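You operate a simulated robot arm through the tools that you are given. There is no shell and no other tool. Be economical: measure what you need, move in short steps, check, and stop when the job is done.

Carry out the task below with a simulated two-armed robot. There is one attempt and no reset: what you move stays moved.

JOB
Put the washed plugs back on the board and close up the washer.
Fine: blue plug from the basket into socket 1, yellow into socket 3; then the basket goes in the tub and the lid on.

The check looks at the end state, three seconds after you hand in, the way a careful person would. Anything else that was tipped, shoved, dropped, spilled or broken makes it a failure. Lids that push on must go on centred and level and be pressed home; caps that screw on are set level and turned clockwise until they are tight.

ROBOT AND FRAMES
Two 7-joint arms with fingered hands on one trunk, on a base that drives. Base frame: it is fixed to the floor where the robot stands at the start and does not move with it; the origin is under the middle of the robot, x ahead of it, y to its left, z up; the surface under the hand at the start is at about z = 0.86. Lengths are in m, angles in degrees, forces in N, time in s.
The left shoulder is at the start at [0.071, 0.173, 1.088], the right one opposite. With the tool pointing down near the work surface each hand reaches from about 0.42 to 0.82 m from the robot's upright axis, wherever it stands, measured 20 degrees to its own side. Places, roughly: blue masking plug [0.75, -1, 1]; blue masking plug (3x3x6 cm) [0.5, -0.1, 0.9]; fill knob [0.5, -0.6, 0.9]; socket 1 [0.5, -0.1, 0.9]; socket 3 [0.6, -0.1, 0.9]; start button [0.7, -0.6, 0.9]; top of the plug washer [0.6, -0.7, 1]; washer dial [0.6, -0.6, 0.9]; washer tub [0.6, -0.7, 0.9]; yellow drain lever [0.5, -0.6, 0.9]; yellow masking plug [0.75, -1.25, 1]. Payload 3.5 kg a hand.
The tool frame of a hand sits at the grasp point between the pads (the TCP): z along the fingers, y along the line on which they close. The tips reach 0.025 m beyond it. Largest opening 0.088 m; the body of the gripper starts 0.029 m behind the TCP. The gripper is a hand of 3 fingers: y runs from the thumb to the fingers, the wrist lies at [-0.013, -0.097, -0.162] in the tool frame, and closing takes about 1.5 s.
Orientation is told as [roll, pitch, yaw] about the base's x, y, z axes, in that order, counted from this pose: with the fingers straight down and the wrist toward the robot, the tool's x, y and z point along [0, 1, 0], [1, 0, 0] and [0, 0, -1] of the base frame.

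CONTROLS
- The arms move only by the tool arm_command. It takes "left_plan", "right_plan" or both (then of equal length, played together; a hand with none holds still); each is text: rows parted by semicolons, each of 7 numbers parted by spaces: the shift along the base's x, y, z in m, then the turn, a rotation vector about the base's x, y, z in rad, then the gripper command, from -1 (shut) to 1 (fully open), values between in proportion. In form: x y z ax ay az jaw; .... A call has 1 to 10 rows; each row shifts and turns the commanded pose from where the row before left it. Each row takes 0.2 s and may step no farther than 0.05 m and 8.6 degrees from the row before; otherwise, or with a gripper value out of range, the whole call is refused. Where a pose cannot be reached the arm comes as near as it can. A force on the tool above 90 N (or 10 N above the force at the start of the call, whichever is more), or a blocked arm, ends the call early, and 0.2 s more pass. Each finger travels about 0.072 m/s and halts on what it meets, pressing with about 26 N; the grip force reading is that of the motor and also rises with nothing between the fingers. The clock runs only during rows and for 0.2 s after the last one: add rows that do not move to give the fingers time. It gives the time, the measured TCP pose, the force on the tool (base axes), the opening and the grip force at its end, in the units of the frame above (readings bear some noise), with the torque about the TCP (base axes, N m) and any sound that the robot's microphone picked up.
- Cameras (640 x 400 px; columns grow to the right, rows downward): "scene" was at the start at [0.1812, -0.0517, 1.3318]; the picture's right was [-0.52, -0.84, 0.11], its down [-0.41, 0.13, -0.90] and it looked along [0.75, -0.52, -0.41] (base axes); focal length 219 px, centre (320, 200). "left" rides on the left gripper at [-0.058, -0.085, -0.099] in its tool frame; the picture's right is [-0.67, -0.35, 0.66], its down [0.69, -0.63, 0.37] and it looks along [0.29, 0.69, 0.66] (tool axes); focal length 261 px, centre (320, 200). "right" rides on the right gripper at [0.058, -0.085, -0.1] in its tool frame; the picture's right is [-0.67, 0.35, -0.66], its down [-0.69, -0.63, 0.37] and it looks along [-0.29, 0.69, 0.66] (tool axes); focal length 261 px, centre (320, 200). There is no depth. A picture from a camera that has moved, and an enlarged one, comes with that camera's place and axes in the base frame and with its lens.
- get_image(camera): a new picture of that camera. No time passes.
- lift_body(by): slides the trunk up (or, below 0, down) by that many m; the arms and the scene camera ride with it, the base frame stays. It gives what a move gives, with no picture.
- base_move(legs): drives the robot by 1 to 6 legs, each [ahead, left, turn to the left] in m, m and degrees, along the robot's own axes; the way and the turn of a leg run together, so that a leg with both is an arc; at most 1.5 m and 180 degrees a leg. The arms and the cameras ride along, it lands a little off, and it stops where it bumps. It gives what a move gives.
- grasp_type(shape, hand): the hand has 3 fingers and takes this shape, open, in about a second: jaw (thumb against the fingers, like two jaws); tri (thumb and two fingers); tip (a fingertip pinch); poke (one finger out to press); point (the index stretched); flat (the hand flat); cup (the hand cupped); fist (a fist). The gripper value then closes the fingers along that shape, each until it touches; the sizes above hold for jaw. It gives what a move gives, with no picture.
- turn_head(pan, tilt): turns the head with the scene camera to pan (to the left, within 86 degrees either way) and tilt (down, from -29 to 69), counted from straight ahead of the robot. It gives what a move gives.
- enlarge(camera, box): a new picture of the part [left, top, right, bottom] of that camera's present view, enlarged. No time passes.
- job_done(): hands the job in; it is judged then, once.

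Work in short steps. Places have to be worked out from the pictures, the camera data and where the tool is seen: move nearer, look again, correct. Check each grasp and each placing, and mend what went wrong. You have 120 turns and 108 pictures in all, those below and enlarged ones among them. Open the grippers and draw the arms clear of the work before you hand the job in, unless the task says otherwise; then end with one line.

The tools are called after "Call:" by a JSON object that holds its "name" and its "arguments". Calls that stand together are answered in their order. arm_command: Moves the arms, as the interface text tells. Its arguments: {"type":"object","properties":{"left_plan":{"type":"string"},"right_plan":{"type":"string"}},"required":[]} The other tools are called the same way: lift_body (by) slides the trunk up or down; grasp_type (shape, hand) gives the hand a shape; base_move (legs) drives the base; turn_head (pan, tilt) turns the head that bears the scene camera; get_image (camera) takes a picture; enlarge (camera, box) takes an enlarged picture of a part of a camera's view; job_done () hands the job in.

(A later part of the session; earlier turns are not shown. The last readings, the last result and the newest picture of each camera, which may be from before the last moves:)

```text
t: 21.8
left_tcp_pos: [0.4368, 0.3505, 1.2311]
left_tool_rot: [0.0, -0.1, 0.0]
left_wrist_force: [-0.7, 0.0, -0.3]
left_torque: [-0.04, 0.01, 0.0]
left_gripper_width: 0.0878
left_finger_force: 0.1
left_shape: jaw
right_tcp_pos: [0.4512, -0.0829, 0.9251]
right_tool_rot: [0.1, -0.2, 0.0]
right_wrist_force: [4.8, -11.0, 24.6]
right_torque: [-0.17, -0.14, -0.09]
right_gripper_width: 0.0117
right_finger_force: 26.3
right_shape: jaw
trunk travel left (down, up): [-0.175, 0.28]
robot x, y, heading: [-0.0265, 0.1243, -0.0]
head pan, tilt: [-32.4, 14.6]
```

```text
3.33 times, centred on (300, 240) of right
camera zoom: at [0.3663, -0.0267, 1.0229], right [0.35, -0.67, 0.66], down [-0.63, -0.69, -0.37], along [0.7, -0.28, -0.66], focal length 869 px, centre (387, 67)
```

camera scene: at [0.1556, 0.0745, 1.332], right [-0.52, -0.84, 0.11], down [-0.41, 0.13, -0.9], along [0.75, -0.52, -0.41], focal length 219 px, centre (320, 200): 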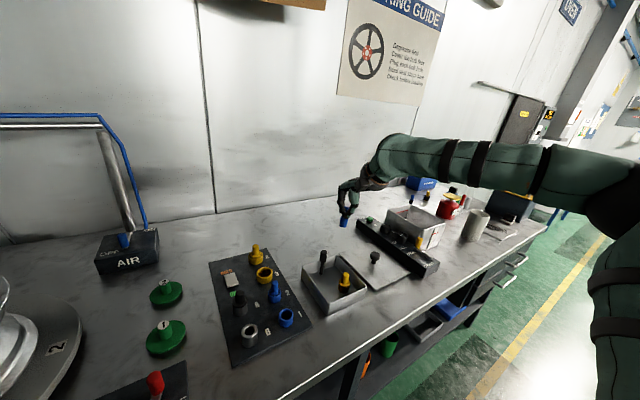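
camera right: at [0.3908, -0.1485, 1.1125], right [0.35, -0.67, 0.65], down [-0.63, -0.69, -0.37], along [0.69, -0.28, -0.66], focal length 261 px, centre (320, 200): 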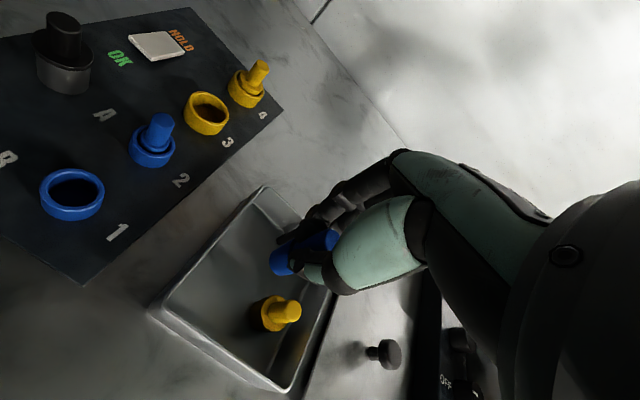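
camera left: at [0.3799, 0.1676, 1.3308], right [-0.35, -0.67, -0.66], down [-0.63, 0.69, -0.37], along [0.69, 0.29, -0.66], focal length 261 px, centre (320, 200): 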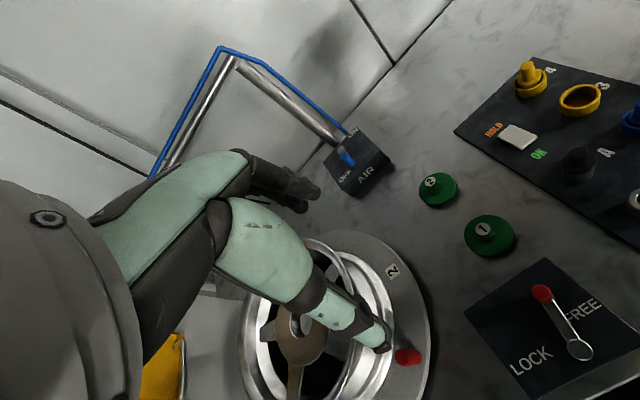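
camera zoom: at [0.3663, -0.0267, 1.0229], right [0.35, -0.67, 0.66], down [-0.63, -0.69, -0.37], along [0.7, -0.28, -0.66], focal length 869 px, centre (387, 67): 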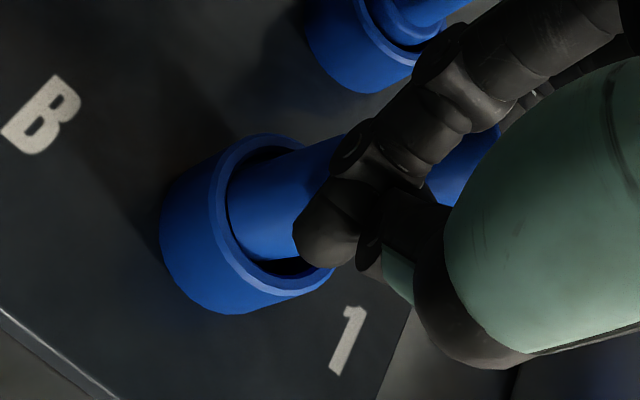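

Re-evaluating: contact began with the plug bottom at z≈0.883, so the rim is lower than I assumed and both rays put the socket at about (0.460,-0.084), i.e. the plug is ~8 mm short in x. I back up, shift +8 mm in x, and check.

Call:
{"name": "arm_command", "arguments": {"right_plan": "0 0 0.01 0 0 0 -1;0 0 0.01 0 0 0 -1;0.008 -0.001 0 0 0 0 -1;0 0 0 0 0 0 -1"}}

Call:
{"name": "enlarge", "arguments": {"camera": "right", "box": [220, 180, 380, 300]}}

Call:
{"name": "enlarge", "arguments": {"camera": "scene", "box": [250, 280, 320, 350]}}

```text
t: 22.8
left_tcp_pos: [0.4393, 0.3512, 1.2304]
left_tool_rot: [0.0, 0.1, 0.2]
left_wrist_force: [1.0, -0.6, 0.2]
left_torque: [0.04, 0.0, 0.01]
left_gripper_width: 0.0876
left_finger_force: 0.0
left_shape: jaw
right_tcp_pos: [0.4617, -0.0832, 0.9427]
right_tool_rot: [0.1, 0.2, 0.1]
right_wrist_force: [0.1, -0.1, -1.2]
right_torque: [-0.01, 0.02, -0.01]
right_gripper_width: 0.009
right_finger_force: 26.2
right_shape: jaw
trunk travel left (down, up): [-0.175, 0.28]
robot x, y, heading: [-0.0241, 0.1246, 0.4]
head pan, tilt: [-32.4, 14.6]
```

```text
3.33 times, centred on (300, 240) of right
camera zoom: at [0.3752, -0.0262, 1.0407], right [0.35, -0.67, 0.65], down [-0.63, -0.69, -0.37], along [0.69, -0.28, -0.66], focal length 869 px, centre (387, 67)
```

zoom: 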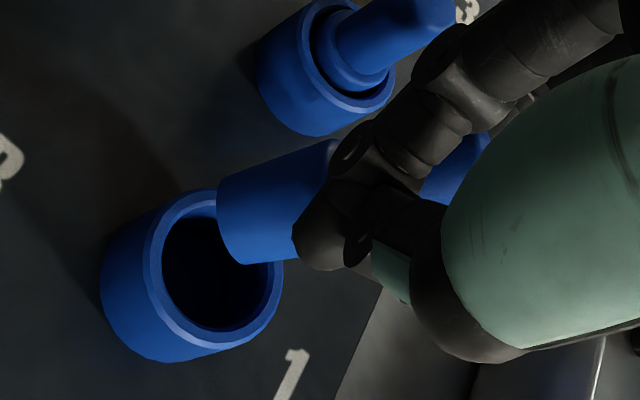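

```text
5.71 times, centred on (285, 315) of scene
camera zoom: at [0.1562, 0.0751, 1.3317], right [-0.52, -0.84, 0.11], down [-0.41, 0.13, -0.9], along [0.75, -0.52, -0.41], focal length 1252 px, centre (520, -457)
```

zoom: 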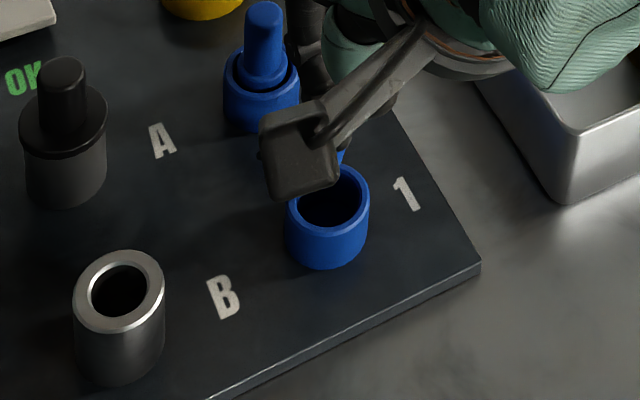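

The two views come from nearly the same side, so depth is ambiguous. I turn the left hand to give a side view of socket 1 with its camera.

Call:
{"name": "arm_command", "arguments": {"left_plan": "0.003 -0.012 -0.005 0 0 -0.145 1;0.003 -0.012 -0.005 0 0 -0.145 1;0.003 -0.012 -0.005 0 0 -0.145 1;0.003 -0.012 -0.005 0 0 -0.145 1;0.003 -0.012 -0.005 0 0 -0.145 1;0.003 -0.012 -0.005 0 0 -0.145 1;0.003 -0.012 -0.005 0 0 -0.145 1;0.003 -0.012 -0.005 0 0 -0.145 1;0.003 -0.012 -0.005 0 0 -0.145 1;0.003 -0.012 -0.005 0 0 -0.145 1"}}

Call:
{"name": "get_image", "arguments": {"camera": "left"}}

```text
t: 25.0
left_tcp_pos: [0.3887, 0.2795, 1.1531]
left_tool_rot: [0.5, -0.9, -39.9]
left_wrist_force: [-0.4, -0.3, 0.7]
left_torque: [0.04, -0.02, 0.0]
left_gripper_width: 0.0879
left_finger_force: 0.0
left_shape: jaw
left hand out of reach, approached as far as the arm can: row 3, 4, 5, 6, 7, 8, 9, 10
right_tcp_pos: [0.4612, -0.0823, 0.9425]
right_tool_rot: [0.1, -0.1, 0.1]
right_wrist_force: [-0.7, -0.3, 0.2]
right_torque: [0.03, -0.03, 0.02]
right_gripper_width: 0.0089
right_finger_force: 26.1
right_shape: jaw
trunk travel left (down, up): [-0.175, 0.28]
robot x, y, heading: [-0.0275, 0.1292, 0.1]
head pan, tilt: [-32.4, 14.6]
```

```text
69 pictures are left
camera left: at [0.2838, 0.2899, 1.2516], right [-0.68, -0.29, -0.67], down [-0.04, 0.93, -0.37], along [0.73, -0.23, -0.65], focal length 261 px, centre (320, 200)
```

left: 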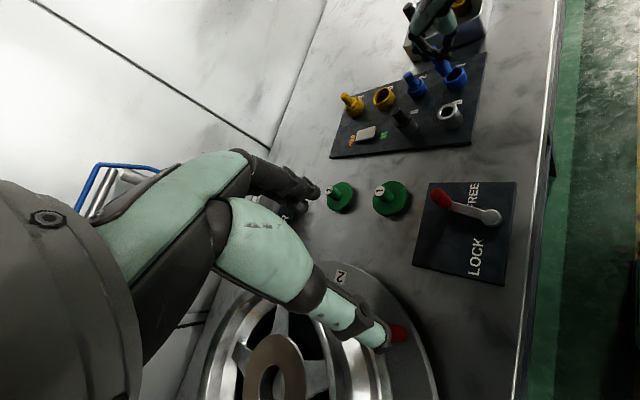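

This gives a good side view. I enlarge the plug and socket.

Call:
{"name": "enlarge", "arguments": {"camera": "left", "box": [400, 40, 500, 120]}}

Call:
{"name": "enlarge", "arguments": {"camera": "left", "box": [420, 50, 480, 100]}}

```text
5.00 times, centred on (450, 80) of left
camera zoom: at [0.2838, 0.2899, 1.2516], right [-0.68, -0.29, -0.67], down [-0.04, 0.93, -0.37], along [0.73, -0.23, -0.65], focal length 1303 px, centre (-330, 800)
```

zoom: 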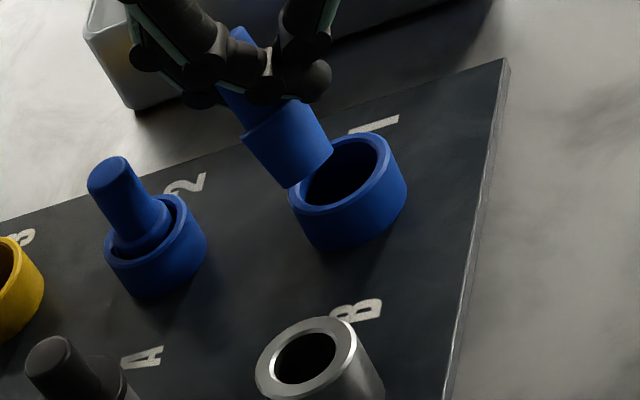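

```text
8.00 times, centred on (450, 75) of left
camera zoom: at [0.2838, 0.2899, 1.2516], right [-0.68, -0.29, -0.67], down [-0.04, 0.93, -0.37], along [0.73, -0.23, -0.65], focal length 2085 px, centre (-720, 1200)
```

zoom: 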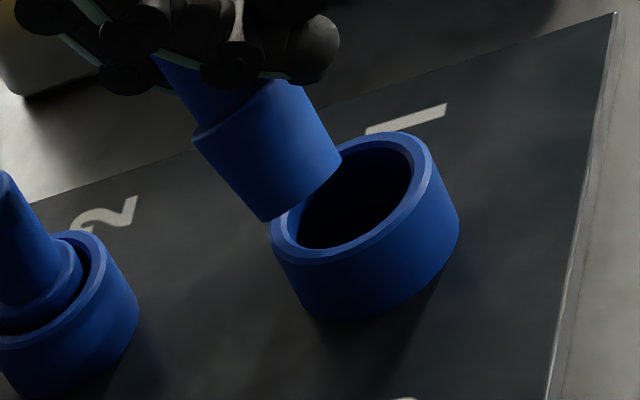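

Clear view: the socket hole is much wider than the plug, the plug got slightly tilted in my grip, and it sits about 7 mm too far in +x (and ~3 mm too far in +y). I correct and look from both sides.

Call:
{"name": "arm_command", "arguments": {"right_plan": "-0.0065 -0.003 0 0 0 0 -1;0 0 0 0 0 0 -1"}}

Call:
{"name": "enlarge", "arguments": {"camera": "left", "box": [420, 50, 480, 100]}}

Call:
{"name": "enlarge", "arguments": {"camera": "right", "box": [220, 180, 380, 300]}}

```text
t: 25.6
left_tcp_pos: [0.3885, 0.2794, 1.1524]
left_tool_rot: [0.6, -1.0, -39.8]
left_wrist_force: [0.3, 0.3, -0.8]
left_torque: [0.03, -0.01, 0.0]
left_gripper_width: 0.0878
left_finger_force: 0.1
left_shape: jaw
right_tcp_pos: [0.4546, -0.0864, 0.9416]
right_tool_rot: [0.2, 0.1, 0.1]
right_wrist_force: [0.1, 1.0, -0.2]
right_torque: [0.01, 0.01, 0.0]
right_gripper_width: 0.0091
right_finger_force: 25.7
right_shape: jaw
trunk travel left (down, up): [-0.175, 0.28]
robot x, y, heading: [-0.024, 0.1252, 0.1]
head pan, tilt: [-32.4, 14.6]
```

```text
8.00 times, centred on (450, 75) of left
camera zoom: at [0.2841, 0.2902, 1.2517], right [-0.68, -0.29, -0.67], down [-0.04, 0.93, -0.37], along [0.73, -0.23, -0.65], focal length 2085 px, centre (-720, 1200)
```

zoom: 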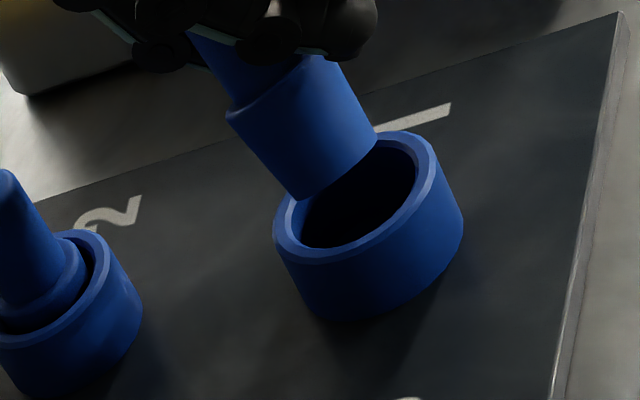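

```text
3.33 times, centred on (300, 240) of right
camera zoom: at [0.3698, -0.0299, 1.0407], right [0.35, -0.67, 0.65], down [-0.63, -0.69, -0.37], along [0.69, -0.28, -0.66], focal length 869 px, centre (387, 67)
```

zoom: 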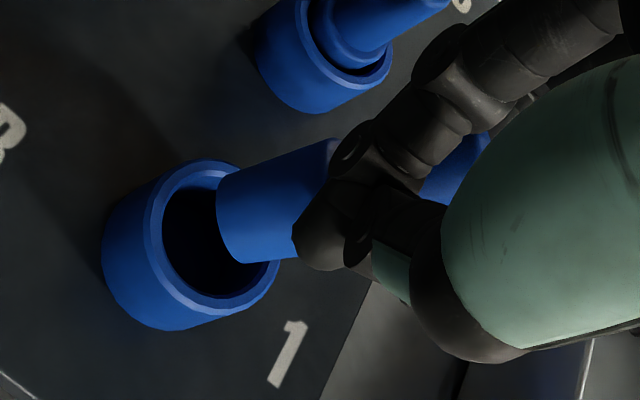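

Both views now agree the plug is right over the hole, about 7 mm above. I lower 16 mm.

Call:
{"name": "arm_command", "arguments": {"right_plan": "0 0 -0.006 0 0 0 -1;0 0 -0.005 0 0 0 -1;0 0 -0.005 0 0 0 -1;0 0 0 0 0 0 -1"}}

Call:
{"name": "enlarge", "arguments": {"camera": "left", "box": [420, 50, 480, 100]}}

```text
t: 26.6
left_tcp_pos: [0.3877, 0.2791, 1.153]
left_tool_rot: [0.5, -1.0, -39.8]
left_wrist_force: [-0.3, -0.4, 0.1]
left_torque: [-0.02, -0.02, -0.01]
left_gripper_width: 0.0878
left_finger_force: 0.0
left_shape: jaw
right_tcp_pos: [0.454, -0.086, 0.9274]
right_tool_rot: [0.1, 0.0, 0.1]
right_wrist_force: [0.1, 0.7, -0.1]
right_torque: [-0.03, 0.0, -0.04]
right_gripper_width: 0.0091
right_finger_force: 25.9
right_shape: jaw
trunk travel left (down, up): [-0.175, 0.28]
robot x, y, heading: [-0.0243, 0.1257, 0.2]
head pan, tilt: [-32.4, 14.6]
```

```text
8.00 times, centred on (450, 75) of left
camera zoom: at [0.2838, 0.2906, 1.2519], right [-0.68, -0.29, -0.67], down [-0.04, 0.93, -0.37], along [0.73, -0.23, -0.65], focal length 2085 px, centre (-720, 1200)
```

zoom: 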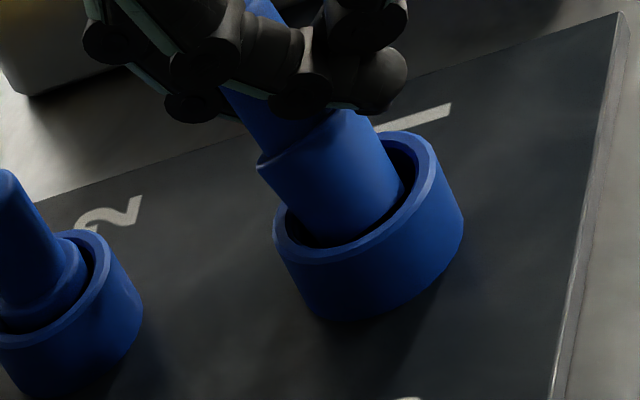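

It is in the hole with no force. I keep lowering in small steps.

Call:
{"name": "arm_command", "arguments": {"right_plan": "0.001 0 -0.004 0 0 0 -1;0 0 -0.004 0 0 0 -1;0 0 -0.004 0 0 0 -1;0 0 0 0 0 0 -1"}}

Call:
{"name": "enlarge", "arguments": {"camera": "left", "box": [420, 50, 480, 100]}}

```text
t: 27.6
left_tcp_pos: [0.3812, 0.2811, 1.1554]
left_tool_rot: [0.6, -1.2, -39.9]
left_wrist_force: [-0.8, 0.1, 0.3]
left_torque: [0.0, 0.0, 0.03]
left_gripper_width: 0.0877
left_finger_force: 0.0
left_shape: jaw
right_tcp_pos: [0.4497, -0.0851, 0.9193]
right_tool_rot: [0.0, -0.6, 0.2]
right_wrist_force: [-13.6, -2.4, 37.5]
right_torque: [-0.18, -0.27, -0.03]
right_gripper_width: 0.0119
right_finger_force: 25.5
right_shape: jaw
trunk travel left (down, up): [-0.175, 0.28]
robot x, y, heading: [-0.0256, 0.1269, 0.2]
head pan, tilt: [-32.4, 14.6]
```

```text
8.00 times, centred on (450, 75) of left
camera zoom: at [0.2767, 0.2921, 1.2539], right [-0.68, -0.3, -0.67], down [-0.04, 0.93, -0.37], along [0.73, -0.23, -0.64], focal length 2085 px, centre (-720, 1200)
```

zoom: 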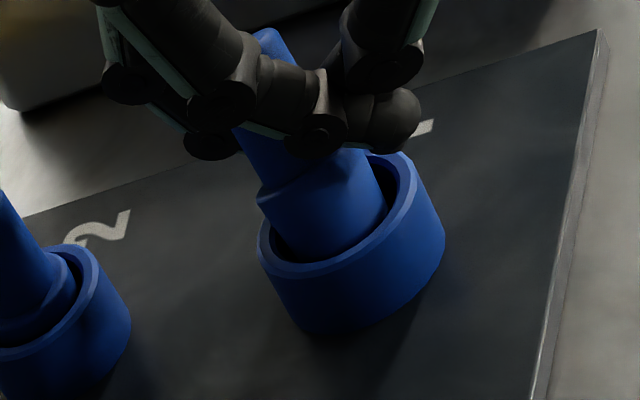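

The plug straightened but is pressed against the +x rim (−14 N in x). I ease up, shift −4 mm in x and try again.

Call:
{"name": "arm_command", "arguments": {"right_plan": "-0.001 0 0.004 0 0 0 -1;-0.002 0 0.003 0 0 0 -1;0 0 0 0 0 0 -1"}}

Call:
{"name": "enlarge", "arguments": {"camera": "left", "box": [420, 50, 480, 100]}}

Call:
{"name": "enlarge", "arguments": {"camera": "right", "box": [220, 180, 380, 300]}}

```text
t: 28.4
left_tcp_pos: [0.3881, 0.28, 1.1531]
left_tool_rot: [0.5, -0.9, -39.9]
left_wrist_force: [-0.1, 0.2, 0.2]
left_torque: [0.02, -0.01, 0.01]
left_gripper_width: 0.088
left_finger_force: 0.1
left_shape: jaw
right_tcp_pos: [0.4499, -0.0855, 0.9222]
right_tool_rot: [0.1, 0.1, 0.0]
right_wrist_force: [-4.3, 1.5, 2.9]
right_torque: [0.02, 0.04, -0.01]
right_gripper_width: 0.0101
right_finger_force: 26.0
right_shape: jaw
trunk travel left (down, up): [-0.175, 0.28]
robot x, y, heading: [-0.0236, 0.1229, 0.0]
head pan, tilt: [-32.4, 14.6]
```

```text
8.00 times, centred on (450, 75) of left
camera zoom: at [0.2831, 0.2911, 1.2517], right [-0.68, -0.3, -0.67], down [-0.04, 0.93, -0.37], along [0.73, -0.23, -0.65], focal length 2085 px, centre (-720, 1200)
```

zoom: 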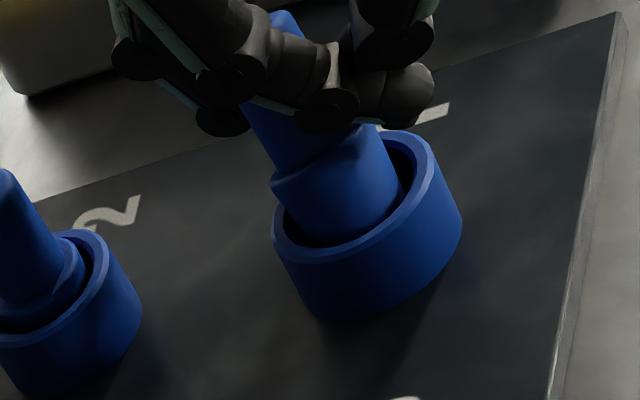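

```text
3.33 times, centred on (300, 240) of right
camera zoom: at [0.3659, -0.0291, 1.0194], right [0.35, -0.67, 0.65], down [-0.63, -0.69, -0.37], along [0.69, -0.28, -0.66], focal length 869 px, centre (387, 67)
```

zoom: 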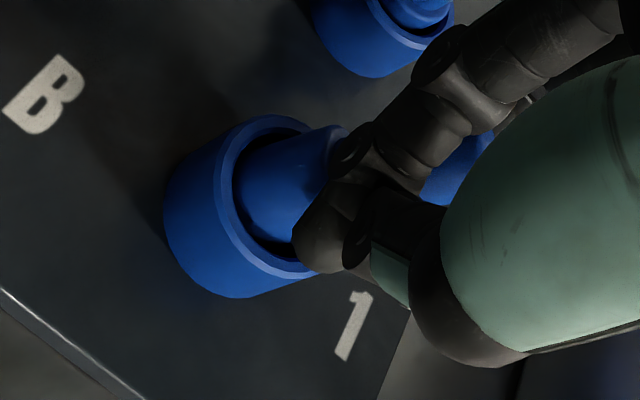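

The gap is on the −x side, so I shift 3 mm more that way and push down again.

Call:
{"name": "arm_command", "arguments": {"right_plan": "-0.003 0 0 0 0 0 -1;-0.001 0 -0.004 0 0 0 -1;0 0 -0.004 0 0 0 -1;0 0 -0.003 0 0 0 -1"}}

Call:
{"name": "enlarge", "arguments": {"camera": "left", "box": [420, 50, 480, 100]}}

```text
t: 29.4
left_tcp_pos: [0.3827, 0.281, 1.1555]
left_tool_rot: [0.7, -1.4, -39.7]
left_wrist_force: [-0.3, 0.7, -0.1]
left_torque: [0.03, 0.0, 0.02]
left_gripper_width: 0.0877
left_finger_force: 0.1
left_shape: jaw
right_tcp_pos: [0.4446, -0.0865, 0.9171]
right_tool_rot: [0.1, -0.7, 0.1]
right_wrist_force: [2.3, -10.7, 52.4]
right_torque: [-0.44, -0.99, -0.07]
right_gripper_width: 0.0134
right_finger_force: 26.0
right_shape: jaw
trunk travel left (down, up): [-0.175, 0.28]
robot x, y, heading: [-0.025, 0.1258, 0.1]
head pan, tilt: [-32.4, 14.6]
```

```text
8.00 times, centred on (450, 75) of left
camera zoom: at [0.2779, 0.2914, 1.2542], right [-0.68, -0.3, -0.67], down [-0.04, 0.93, -0.37], along [0.73, -0.23, -0.64], focal length 2085 px, centre (-720, 1200)
```

zoom: 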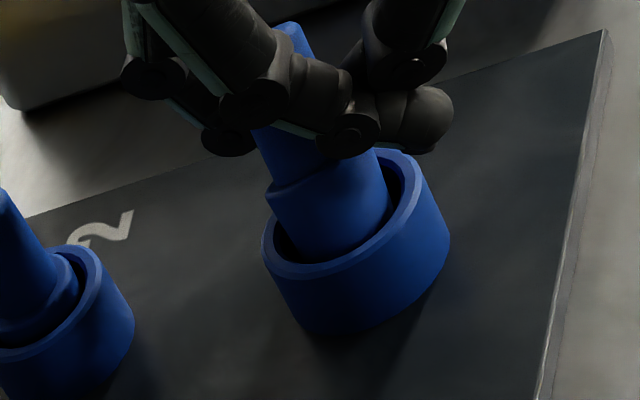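

The thumb and fingers are now bearing on the ring, so they, not the plug, block the way. I ease off, release the plug (it's in the hole), and lift clear.

Call:
{"name": "arm_command", "arguments": {"right_plan": "0.003 0 0.006 0 0 0 -1;0 0 0.003 0 0 0 -0.6;0 0 0 0 0 0 -0.2;0 0 0 0 0 0 0.2;0 0 0 0 0 0 0.4;0 0 0.02 0 0 0 0.4;0 0 0.03 0 0 0 0.4;0 0 0.03 0 0 0 0.4"}}

Call:
{"name": "enlarge", "arguments": {"camera": "left", "box": [400, 40, 500, 120]}}

Call:
{"name": "enlarge", "arguments": {"camera": "right", "box": [180, 180, 340, 300]}}

```text
t: 31.2
left_tcp_pos: [0.3877, 0.28, 1.153]
left_tool_rot: [0.5, -1.0, -39.8]
left_wrist_force: [0.0, 0.3, 0.3]
left_torque: [0.03, 0.01, 0.02]
left_gripper_width: 0.0881
left_finger_force: 0.0
left_shape: jaw
right_tcp_pos: [0.451, -0.0862, 1.0012]
right_tool_rot: [0.0, -0.1, 0.1]
right_wrist_force: [0.2, -0.1, 0.5]
right_torque: [-0.01, -0.01, -0.02]
right_gripper_width: 0.0621
right_finger_force: 0.1
right_shape: jaw
trunk travel left (down, up): [-0.175, 0.28]
robot x, y, heading: [-0.0254, 0.1238, 0.1]
head pan, tilt: [-32.4, 14.6]
```

```text
5.00 times, centred on (450, 80) of left
camera zoom: at [0.2827, 0.2909, 1.2522], right [-0.68, -0.3, -0.67], down [-0.04, 0.93, -0.37], along [0.73, -0.23, -0.65], focal length 1303 px, centre (-330, 800)
```

zoom: 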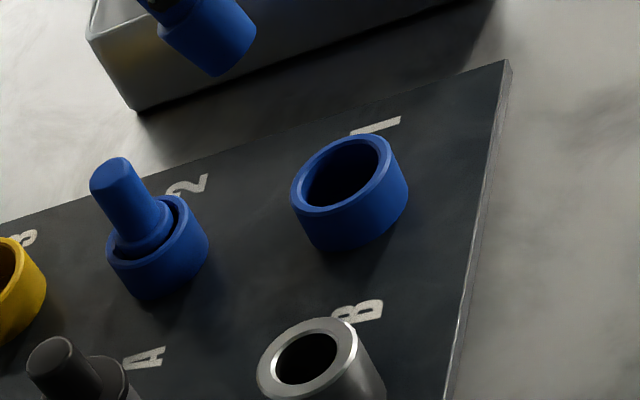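

```text
3.33 times, centred on (260, 240) of right
camera zoom: at [0.3652, -0.0307, 1.0991], right [0.35, -0.67, 0.66], down [-0.63, -0.69, -0.37], along [0.7, -0.28, -0.66], focal length 869 px, centre (520, 67)
```

zoom: 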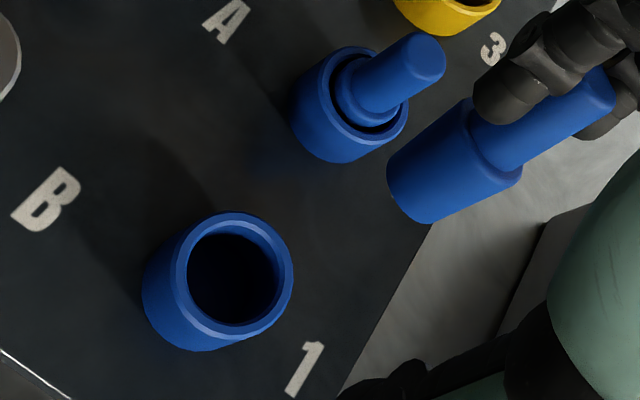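

Odd: the plug came up with the fingers although the gripper opened. I look at the whole hand.

Call:
{"name": "get_image", "arguments": {"camera": "right"}}

Call:
{"name": "enlarge", "arguments": {"camera": "left", "box": [370, 0, 490, 90]}}

```text
57 pictures are left
camera right: at [0.3652, -0.0307, 1.0991], right [0.35, -0.67, 0.66], down [-0.63, -0.69, -0.37], along [0.7, -0.28, -0.66], focal length 261 px, centre (320, 200)
```

right: 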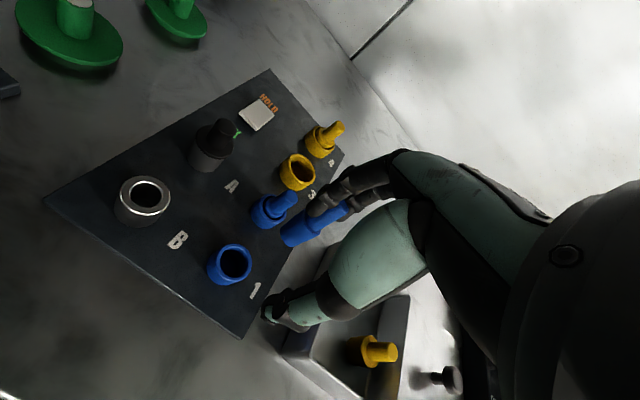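

```text
4.44 times, centred on (430, 45) of left
camera zoom: at [0.2827, 0.2909, 1.2522], right [-0.68, -0.3, -0.67], down [-0.04, 0.93, -0.37], along [0.73, -0.23, -0.65], focal length 1158 px, centre (-169, 889)
```

zoom: 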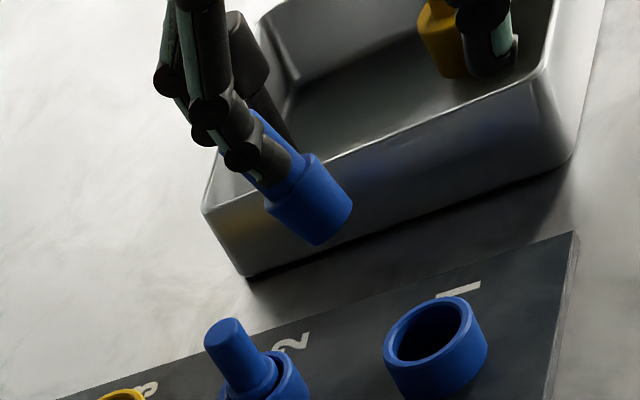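

The shaft is wedged between the two fingers, with the fingertips resting on the plug's shoulder – usable for insertion with the thumb kept open. Triangulating: plug bottom (0.480,-0.094,0.934), hole (0.460,-0.082,0.885), tilt ~15°. I untilt partly and shift over the hole.

Call:
{"name": "arm_command", "arguments": {"right_plan": "-0.01 0.004 0 0 -0.07 0 0.4;-0.01 0.004 0 0 -0.08 0 0.4;-0.01 0.004 0 0 0 0 0.4;0 0 -0.02 0 0 0 0.4;0 0 0 0 0 0 0.4"}}

Call:
{"name": "enlarge", "arguments": {"camera": "left", "box": [400, 40, 500, 120]}}

Call:
{"name": "enlarge", "arguments": {"camera": "right", "box": [200, 160, 360, 280]}}

```text
t: 32.4
left_tcp_pos: [0.3874, 0.2792, 1.1526]
left_tool_rot: [0.5, -1.0, -39.7]
left_wrist_force: [0.5, -0.1, -0.4]
left_torque: [0.02, 0.01, -0.03]
left_gripper_width: 0.0877
left_finger_force: 0.0
left_shape: jaw
right_tcp_pos: [0.4202, -0.0729, 0.981]
right_tool_rot: [0.2, -8.6, 0.1]
right_wrist_force: [0.2, 0.3, -0.2]
right_torque: [0.0, 0.0, -0.02]
right_gripper_width: 0.0621
right_finger_force: 0.1
right_shape: jaw
trunk travel left (down, up): [-0.175, 0.28]
robot x, y, heading: [-0.0255, 0.1276, -0.1]
head pan, tilt: [-32.4, 14.6]
```

```text
5.00 times, centred on (450, 80) of left
camera zoom: at [0.2835, 0.2906, 1.2519], right [-0.68, -0.29, -0.67], down [-0.04, 0.93, -0.37], along [0.73, -0.23, -0.65], focal length 1303 px, centre (-330, 800)
```

zoom: 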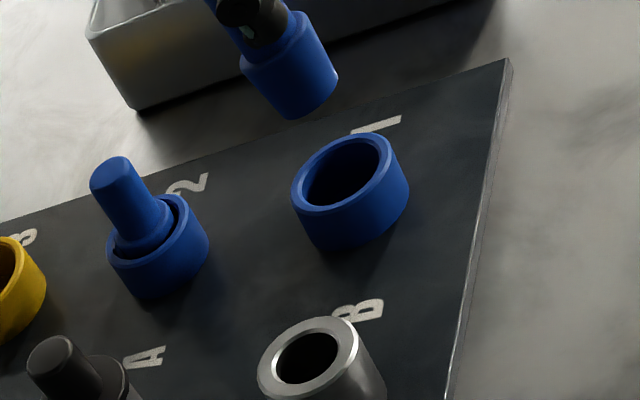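

```text
3.33 times, centred on (280, 220) of right
camera zoom: at [0.3214, -0.0166, 1.0658], right [0.25, -0.67, 0.7], down [-0.57, -0.69, -0.46], along [0.79, -0.28, -0.55], focal length 869 px, centre (453, 133)
```

zoom: 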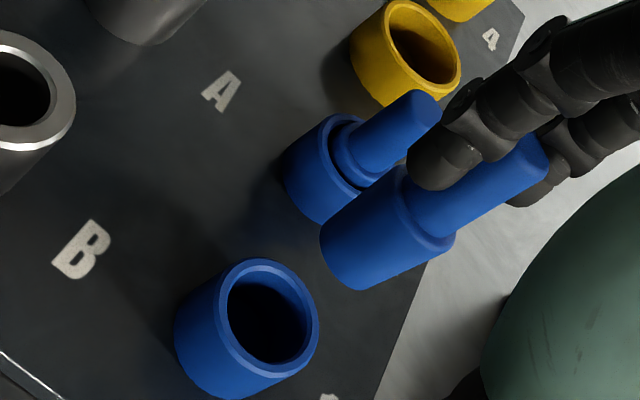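

Nearly upright now. Plug bottom (0.458,-0.077,0.922) versus hole (0.460,-0.080,0.888): shift (+2,−3) mm and lower 28 mm.

Call:
{"name": "arm_command", "arguments": {"right_plan": "0.002 -0.003 -0.01 0 0 0 0.4;0 0 -0.01 0 0 0 0.4;0 0 -0.008 0 0 0 0.4;0 0 0 0 0 0 0.4"}}

Call:
{"name": "enlarge", "arguments": {"camera": "left", "box": [420, 50, 480, 100]}}

Call:
{"name": "enlarge", "arguments": {"camera": "right", "box": [200, 160, 360, 280]}}

```text
t: 33.4
left_tcp_pos: [0.3882, 0.2791, 1.1524]
left_tool_rot: [0.5, -1.0, -39.7]
left_wrist_force: [-0.3, 0.1, -0.5]
left_torque: [-0.03, 0.0, -0.01]
left_gripper_width: 0.0877
left_finger_force: 0.0
left_shape: jaw
right_tcp_pos: [0.421, -0.0768, 0.9516]
right_tool_rot: [0.1, -8.6, 0.0]
right_wrist_force: [0.6, 0.2, 0.7]
right_torque: [0.0, 0.0, -0.01]
right_gripper_width: 0.0625
right_finger_force: 0.1
right_shape: jaw
trunk travel left (down, up): [-0.175, 0.28]
robot x, y, heading: [-0.0286, 0.129, 0.1]
head pan, tilt: [-32.4, 14.6]
```

```text
8.00 times, centred on (450, 75) of left
camera zoom: at [0.2838, 0.2906, 1.2519], right [-0.68, -0.29, -0.67], down [-0.04, 0.93, -0.37], along [0.73, -0.23, -0.65], focal length 2085 px, centre (-720, 1200)
```

zoom: 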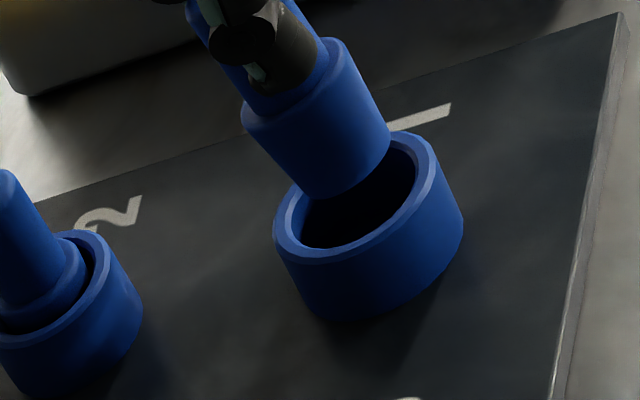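

```text
3.33 times, centred on (280, 220) of right
camera zoom: at [0.3231, -0.0196, 1.037], right [0.25, -0.67, 0.7], down [-0.57, -0.69, -0.46], along [0.79, -0.28, -0.55], focal length 869 px, centre (453, 133)
```

zoom: 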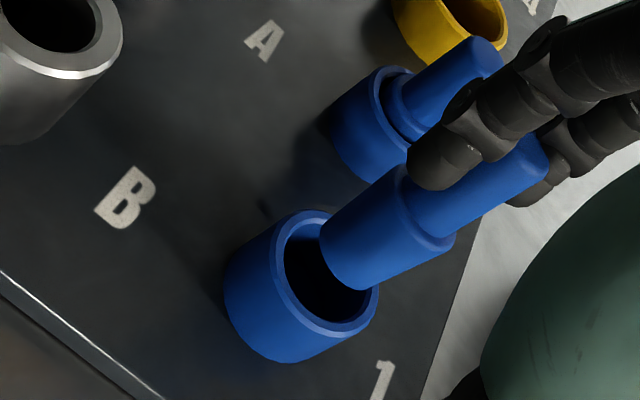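

Well aligned in both views, about 8 mm above the rim. I lower it into the hole.

Call:
{"name": "arm_command", "arguments": {"right_plan": "0.001 0 -0.006 0 0 0 0.4;0 0 -0.006 0 0 0 0.4;0 0 -0.006 0 0 0 0.4;0 0 -0.004 0 0 0 0.4;0 0 0 0 0 0 0.4"}}

Call:
{"name": "enlarge", "arguments": {"camera": "left", "box": [420, 50, 480, 100]}}

Call:
{"name": "get_image", "arguments": {"camera": "right"}}

```text
t: 34.6
left_tcp_pos: [0.388, 0.2786, 1.1531]
left_tool_rot: [0.5, -1.0, -39.8]
left_wrist_force: [0.2, -1.2, 0.4]
left_torque: [0.0, -0.01, 0.03]
left_gripper_width: 0.0879
left_finger_force: 0.2
left_shape: jaw
right_tcp_pos: [0.4222, -0.0762, 0.9305]
right_tool_rot: [0.2, -8.6, 0.2]
right_wrist_force: [0.2, 0.0, 0.1]
right_torque: [-0.01, 0.01, 0.01]
right_gripper_width: 0.0622
right_finger_force: 0.0
right_shape: jaw
trunk travel left (down, up): [-0.175, 0.28]
robot x, y, heading: [-0.0248, 0.1262, 0.1]
head pan, tilt: [-32.4, 14.6]
```

```text
8.00 times, centred on (450, 75) of left
camera zoom: at [0.2837, 0.2906, 1.2519], right [-0.68, -0.29, -0.67], down [-0.04, 0.93, -0.37], along [0.73, -0.23, -0.65], focal length 2085 px, centre (-720, 1200)
```

zoom: 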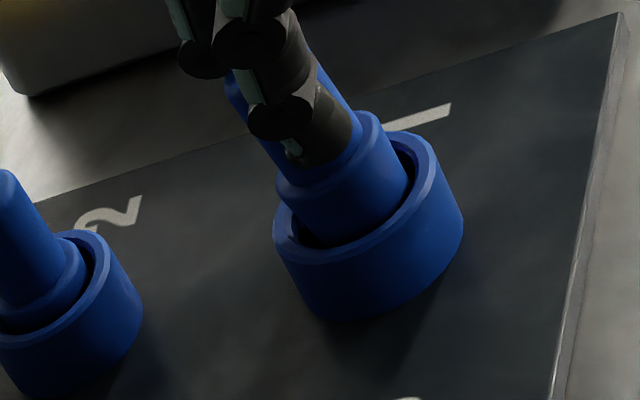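

```text
50 pictures are left
camera right: at [0.3237, -0.0205, 1.0152], right [0.25, -0.67, 0.7], down [-0.57, -0.69, -0.46], along [0.79, -0.28, -0.55], focal length 261 px, centre (320, 200)
```

right: 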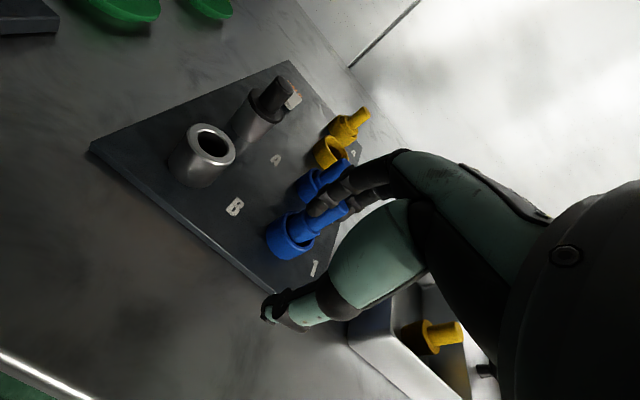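

It slid in with no force. I keep lowering the last centimetre.

Call:
{"name": "arm_command", "arguments": {"right_plan": "0 0 -0.004 0 0 0 0.4;0 0 -0.004 0 0 0 0.4;0 0 -0.003 0 0 0 0.4;0 0 0 0 0 0 0.4"}}

Call:
{"name": "enlarge", "arguments": {"camera": "left", "box": [420, 50, 480, 100]}}

```text
t: 35.6
left_tcp_pos: [0.3868, 0.2799, 1.1535]
left_tool_rot: [0.5, -1.0, -39.6]
left_wrist_force: [0.6, -0.5, 0.0]
left_torque: [0.0, -0.01, -0.01]
left_gripper_width: 0.0879
left_finger_force: 0.0
left_shape: jaw
right_tcp_pos: [0.4229, -0.0769, 0.9196]
right_tool_rot: [0.2, -8.6, 0.0]
right_wrist_force: [-1.1, 1.8, 7.4]
right_torque: [-0.01, -0.27, 0.05]
right_gripper_width: 0.0623
right_finger_force: 0.0
right_shape: jaw
trunk travel left (down, up): [-0.175, 0.28]
robot x, y, heading: [-0.0279, 0.1231, 0.4]
head pan, tilt: [-32.4, 14.6]
```

```text
8.00 times, centred on (450, 75) of left
camera zoom: at [0.283, 0.2911, 1.2521], right [-0.68, -0.3, -0.67], down [-0.04, 0.93, -0.37], along [0.73, -0.23, -0.65], focal length 2085 px, centre (-720, 1200)
```

zoom: 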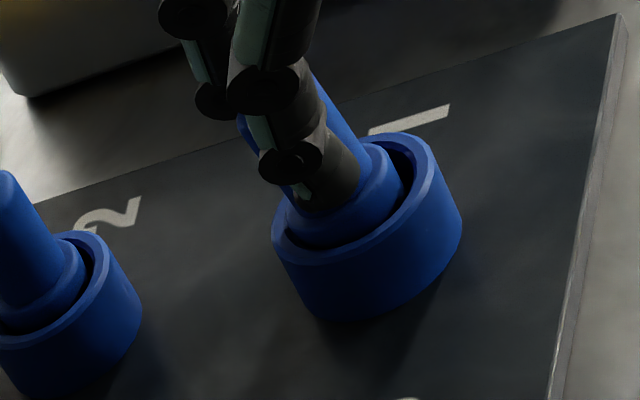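

Almost as deep as plug 2. I press a little more, then change the hand to the three-finger shape in place to spread the fingers off the shaft.

Call:
{"name": "arm_command", "arguments": {"right_plan": "0.001 0 -0.003 0 0 0 0.4;0 0 -0.003 0 0 0 0.4;0 0 0.004 0 0 0 0.4"}}

Call:
{"name": "grasp_type", "arguments": {"hand": "right", "shape": "tri"}}

Call:
{"name": "enlarge", "arguments": {"camera": "left", "box": [400, 40, 500, 120]}}

Call:
{"name": "get_image", "arguments": {"camera": "right"}}

```text
t: 36.4
left_tcp_pos: [0.3879, 0.2792, 1.1516]
left_tool_rot: [0.5, -1.0, -39.7]
left_wrist_force: [0.3, -0.1, 0.2]
left_torque: [0.01, -0.02, 0.02]
left_gripper_width: 0.088
left_finger_force: 0.1
left_shape: jaw
right_tcp_pos: [0.424, -0.0771, 0.916]
right_tool_rot: [0.0, -8.5, 0.1]
right_wrist_force: [-0.3, 1.5, 1.2]
right_torque: [0.0, -0.02, -0.01]
right_gripper_width: 0.0622
right_finger_force: 0.1
right_shape: jaw
trunk travel left (down, up): [-0.175, 0.28]
robot x, y, heading: [-0.0223, 0.1236, 0.2]
head pan, tilt: [-32.4, 14.6]
```

```text
t: 37.3
left_tcp_pos: [0.3886, 0.28, 1.1518]
left_tool_rot: [0.5, -0.9, -39.8]
left_wrist_force: [-0.4, 0.0, 0.8]
left_torque: [-0.02, -0.02, -0.02]
left_gripper_width: 0.088
left_finger_force: 0.0
left_shape: jaw
right_tcp_pos: [0.4247, -0.077, 0.9165]
right_tool_rot: [0.1, -8.6, 0.1]
right_wrist_force: [-0.6, 0.2, -0.3]
right_torque: [-0.04, 0.01, 0.0]
right_gripper_width: 0.0869
right_finger_force: 0.1
right_shape: tri
trunk travel left (down, up): [-0.175, 0.28]
robot x, y, heading: [-0.0255, 0.1287, -0.1]
head pan, tilt: [-32.4, 14.6]
```

```text
5.00 times, centred on (450, 80) of left
camera zoom: at [0.2837, 0.2906, 1.2519], right [-0.68, -0.29, -0.67], down [-0.04, 0.93, -0.37], along [0.73, -0.23, -0.65], focal length 1303 px, centre (-330, 800)
```

zoom: 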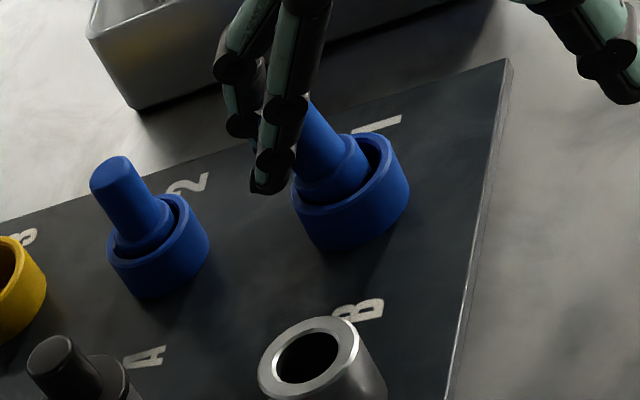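

```text
47 pictures are left
camera right: at [0.3255, -0.0205, 1.0018], right [0.25, -0.67, 0.7], down [-0.57, -0.69, -0.46], along [0.79, -0.28, -0.55], focal length 261 px, centre (320, 200)
```

right: 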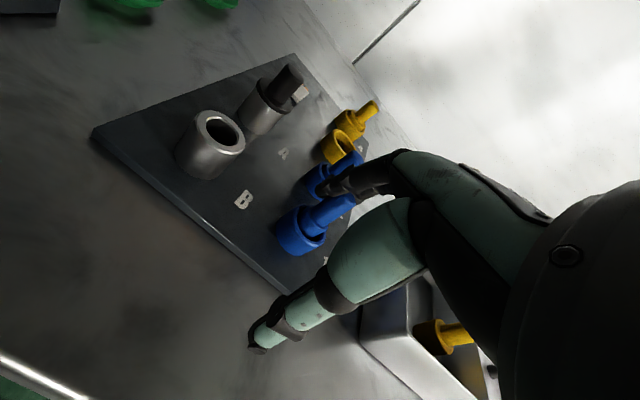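

The plug is free and standing in socket 1. I lift straight up, level the hand and inspect.

Call:
{"name": "arm_command", "arguments": {"right_plan": "0 0 0.03 0 0 0 1;0 0 0.04 0 0 0 1;0 0 0.04 0 0.075 0 1;0 0 0.02 0 0.075 0 1;0.02 -0.03 0 0 0 0 1"}}

Call:
{"name": "enlarge", "arguments": {"camera": "left", "box": [400, 40, 500, 120]}}

Call:
{"name": "enlarge", "arguments": {"camera": "right", "box": [120, 80, 440, 300]}}

```text
t: 38.5
left_tcp_pos: [0.3895, 0.2786, 1.1521]
left_tool_rot: [0.5, -1.0, -39.7]
left_wrist_force: [-0.2, 0.4, -0.3]
left_torque: [0.01, 0.02, -0.01]
left_gripper_width: 0.0883
left_finger_force: 0.1
left_shape: jaw
right_tcp_pos: [0.4465, -0.1103, 1.046]
right_tool_rot: [0.2, 0.1, 0.1]
right_wrist_force: [-0.2, -0.3, 0.5]
right_torque: [0.02, -0.01, -0.03]
right_gripper_width: 0.0873
right_finger_force: 0.0
right_shape: tri
trunk travel left (down, up): [-0.175, 0.28]
robot x, y, heading: [-0.0238, 0.1259, -0.2]
head pan, tilt: [-32.4, 14.6]
```

```text
5.00 times, centred on (450, 80) of left
camera zoom: at [0.2844, 0.2893, 1.2518], right [-0.68, -0.29, -0.67], down [-0.04, 0.93, -0.37], along [0.73, -0.23, -0.65], focal length 1303 px, centre (-330, 800)
```

zoom: 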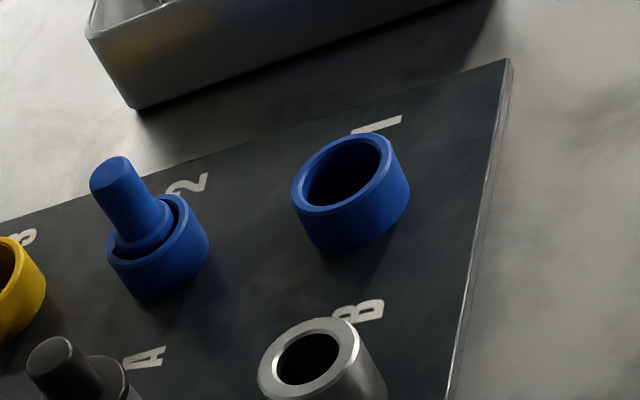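

```text
1.82 times, centred on (280, 190) of right
camera zoom: at [0.3615, -0.0538, 1.1455], right [0.35, -0.67, 0.65], down [-0.63, -0.69, -0.37], along [0.69, -0.28, -0.66], focal length 474 px, centre (393, 218)
```

zoom: 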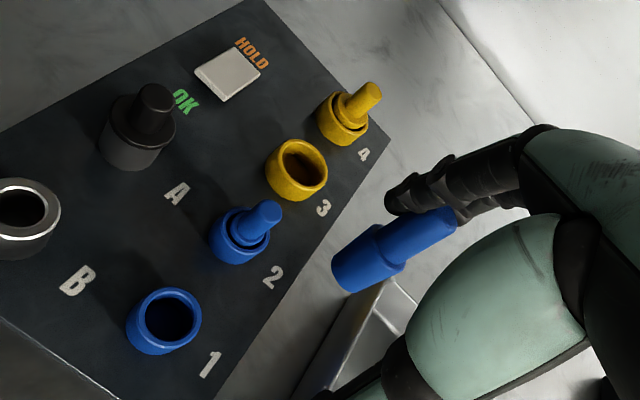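

The plug came up with the hand again. I look closely at how it clings.

Call:
{"name": "enlarge", "arguments": {"camera": "right", "box": [270, 140, 400, 240]}}

Call:
{"name": "enlarge", "arguments": {"camera": "left", "box": [360, 0, 500, 60]}}

```text
4.00 times, centred on (335, 190) of right
camera zoom: at [0.3615, -0.0538, 1.1455], right [0.35, -0.67, 0.65], down [-0.63, -0.69, -0.37], along [0.69, -0.28, -0.66], focal length 1043 px, centre (260, 240)
```

zoom: 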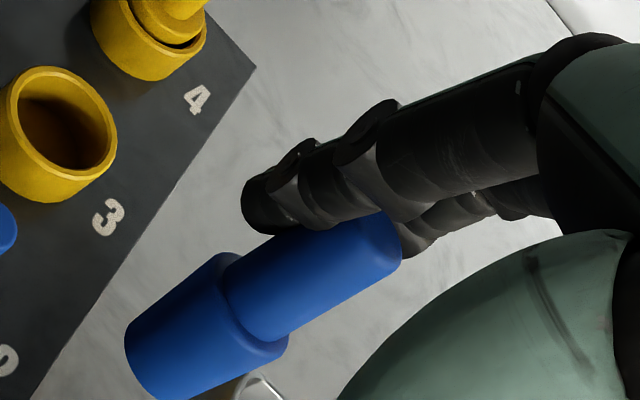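

```text
4.57 times, centred on (430, 30) of left
camera zoom: at [0.2844, 0.2893, 1.2518], right [-0.68, -0.29, -0.67], down [-0.04, 0.93, -0.37], along [0.73, -0.23, -0.65], focal length 1192 px, centre (-183, 977)
```

zoom: 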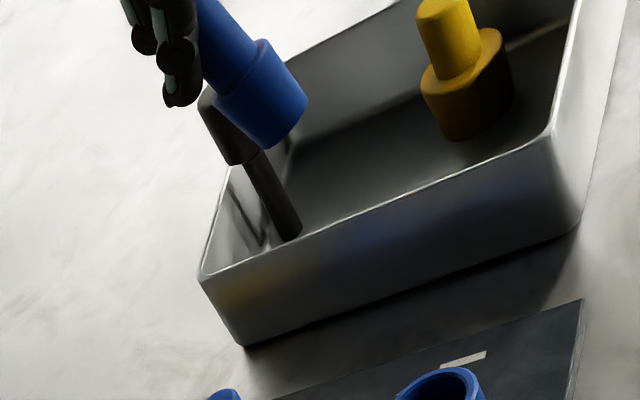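

The plug lightly clings to the finger pads (likely wet). I'll re-insert it, and this time withdraw the fingers sideways (+x) off the shaft before lifting. First I tilt it upright again and move over the socket.

Call:
{"name": "arm_command", "arguments": {"right_plan": "-0.013 0.015 0 0 -0.075 0 1;-0.013 0.015 0 0 -0.075 0 1;0 0 -0.03 0 0 0 1;0 0 0 0 0 0 1"}}

Call:
{"name": "enlarge", "arguments": {"camera": "left", "box": [390, 20, 490, 100]}}

Call:
{"name": "enlarge", "arguments": {"camera": "right", "box": [200, 160, 360, 280]}}

```text
t: 39.5
left_tcp_pos: [0.388, 0.2792, 1.1522]
left_tool_rot: [0.5, -1.0, -39.9]
left_wrist_force: [-0.1, 0.1, 0.5]
left_torque: [-0.03, -0.01, 0.03]
left_gripper_width: 0.088
left_finger_force: 0.0
left_shape: jaw
right_tcp_pos: [0.4189, -0.0772, 1.0194]
right_tool_rot: [0.1, -8.7, 0.0]
right_wrist_force: [-0.5, -0.1, -0.1]
right_torque: [0.01, -0.02, 0.01]
right_gripper_width: 0.087
right_finger_force: 0.1
right_shape: tri
trunk travel left (down, up): [-0.175, 0.28]
robot x, y, heading: [-0.0251, 0.1248, -0.1]
head pan, tilt: [-32.4, 14.6]
```

```text
5.00 times, centred on (440, 60) of left
camera zoom: at [0.2833, 0.2907, 1.252], right [-0.68, -0.29, -0.67], down [-0.04, 0.93, -0.37], along [0.73, -0.23, -0.65], focal length 1303 px, centre (-280, 900)
```

zoom: 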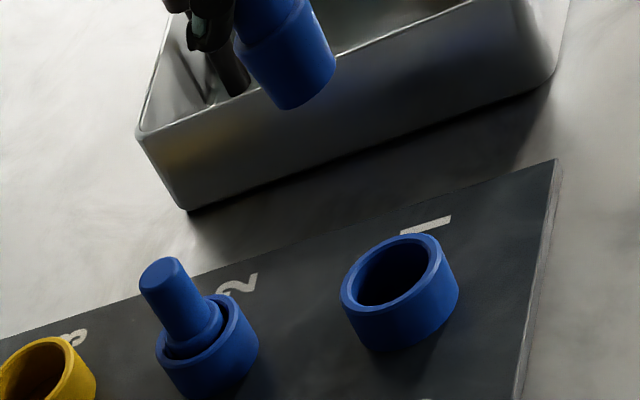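

```text
3.33 times, centred on (280, 220) of right
camera zoom: at [0.3194, -0.0208, 1.103], right [0.25, -0.67, 0.7], down [-0.57, -0.69, -0.46], along [0.79, -0.28, -0.55], focal length 869 px, centre (453, 133)
```

zoom: 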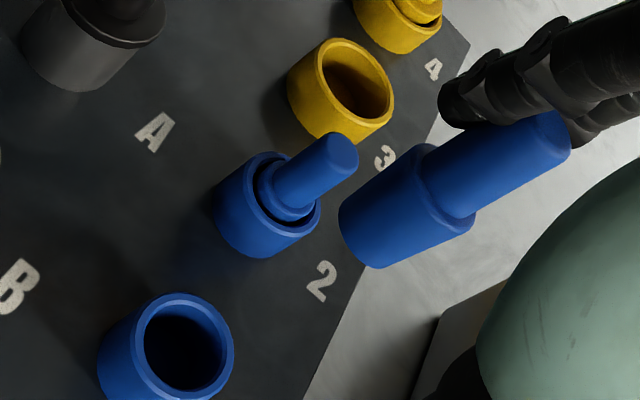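

Plug bottom (0.459,-0.080,0.966) is right over the hole (0.460,-0.080,0.887). I untilt another 4.6°, compensate, and lower to just above the rim.

Call:
{"name": "arm_command", "arguments": {"right_plan": "-0.003 0 0 0 -0.08 0 1;0 0 -0.025 0 0 0 1;0 0 -0.025 0 0 0 1;0 0 -0.023 0 0 0 1;0 0 0 0 0 0 1"}}

Call:
{"name": "enlarge", "arguments": {"camera": "left", "box": [420, 50, 480, 100]}}

Call:
{"name": "enlarge", "arguments": {"camera": "right", "box": [200, 160, 360, 280]}}

```text
t: 40.7
left_tcp_pos: [0.3881, 0.2793, 1.1522]
left_tool_rot: [0.6, -1.0, -39.8]
left_wrist_force: [0.0, -0.4, -0.4]
left_torque: [0.01, -0.02, 0.01]
left_gripper_width: 0.0877
left_finger_force: 0.1
left_shape: jaw
right_tcp_pos: [0.4161, -0.0764, 0.9431]
right_tool_rot: [0.1, -13.2, 0.1]
right_wrist_force: [-0.6, 0.1, 0.3]
right_torque: [-0.04, 0.01, -0.05]
right_gripper_width: 0.0873
right_finger_force: 0.0
right_shape: tri
trunk travel left (down, up): [-0.175, 0.28]
robot x, y, heading: [-0.0234, 0.1248, 0.1]
head pan, tilt: [-32.4, 14.6]
```

```text
8.00 times, centred on (450, 75) of left
camera zoom: at [0.2835, 0.2908, 1.252], right [-0.68, -0.29, -0.67], down [-0.04, 0.93, -0.37], along [0.73, -0.23, -0.65], focal length 2085 px, centre (-720, 1200)
```

zoom: 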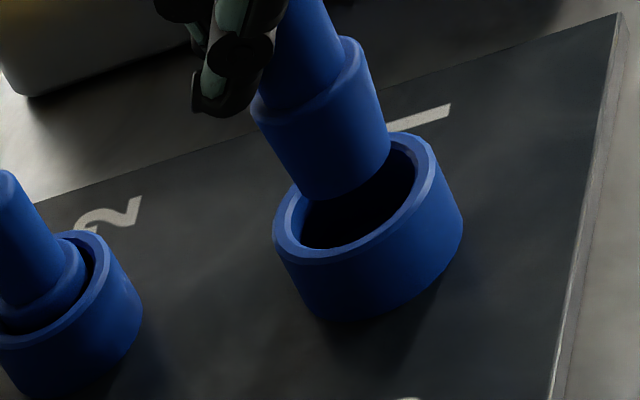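

```text
3.33 times, centred on (280, 220) of right
camera zoom: at [0.31, -0.0205, 1.0197], right [0.19, -0.67, 0.72], down [-0.53, -0.69, -0.5], along [0.83, -0.28, -0.49], focal length 869 px, centre (453, 133)
```

zoom: 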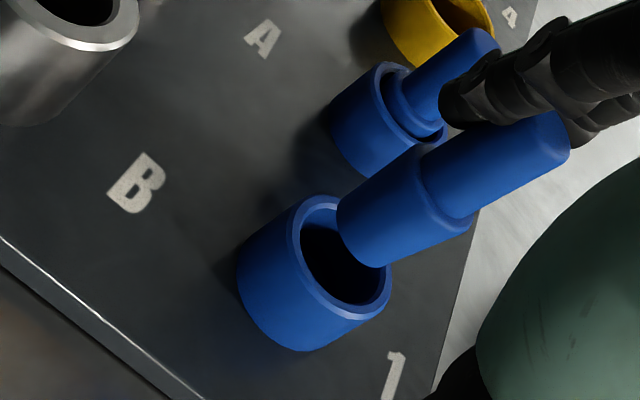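

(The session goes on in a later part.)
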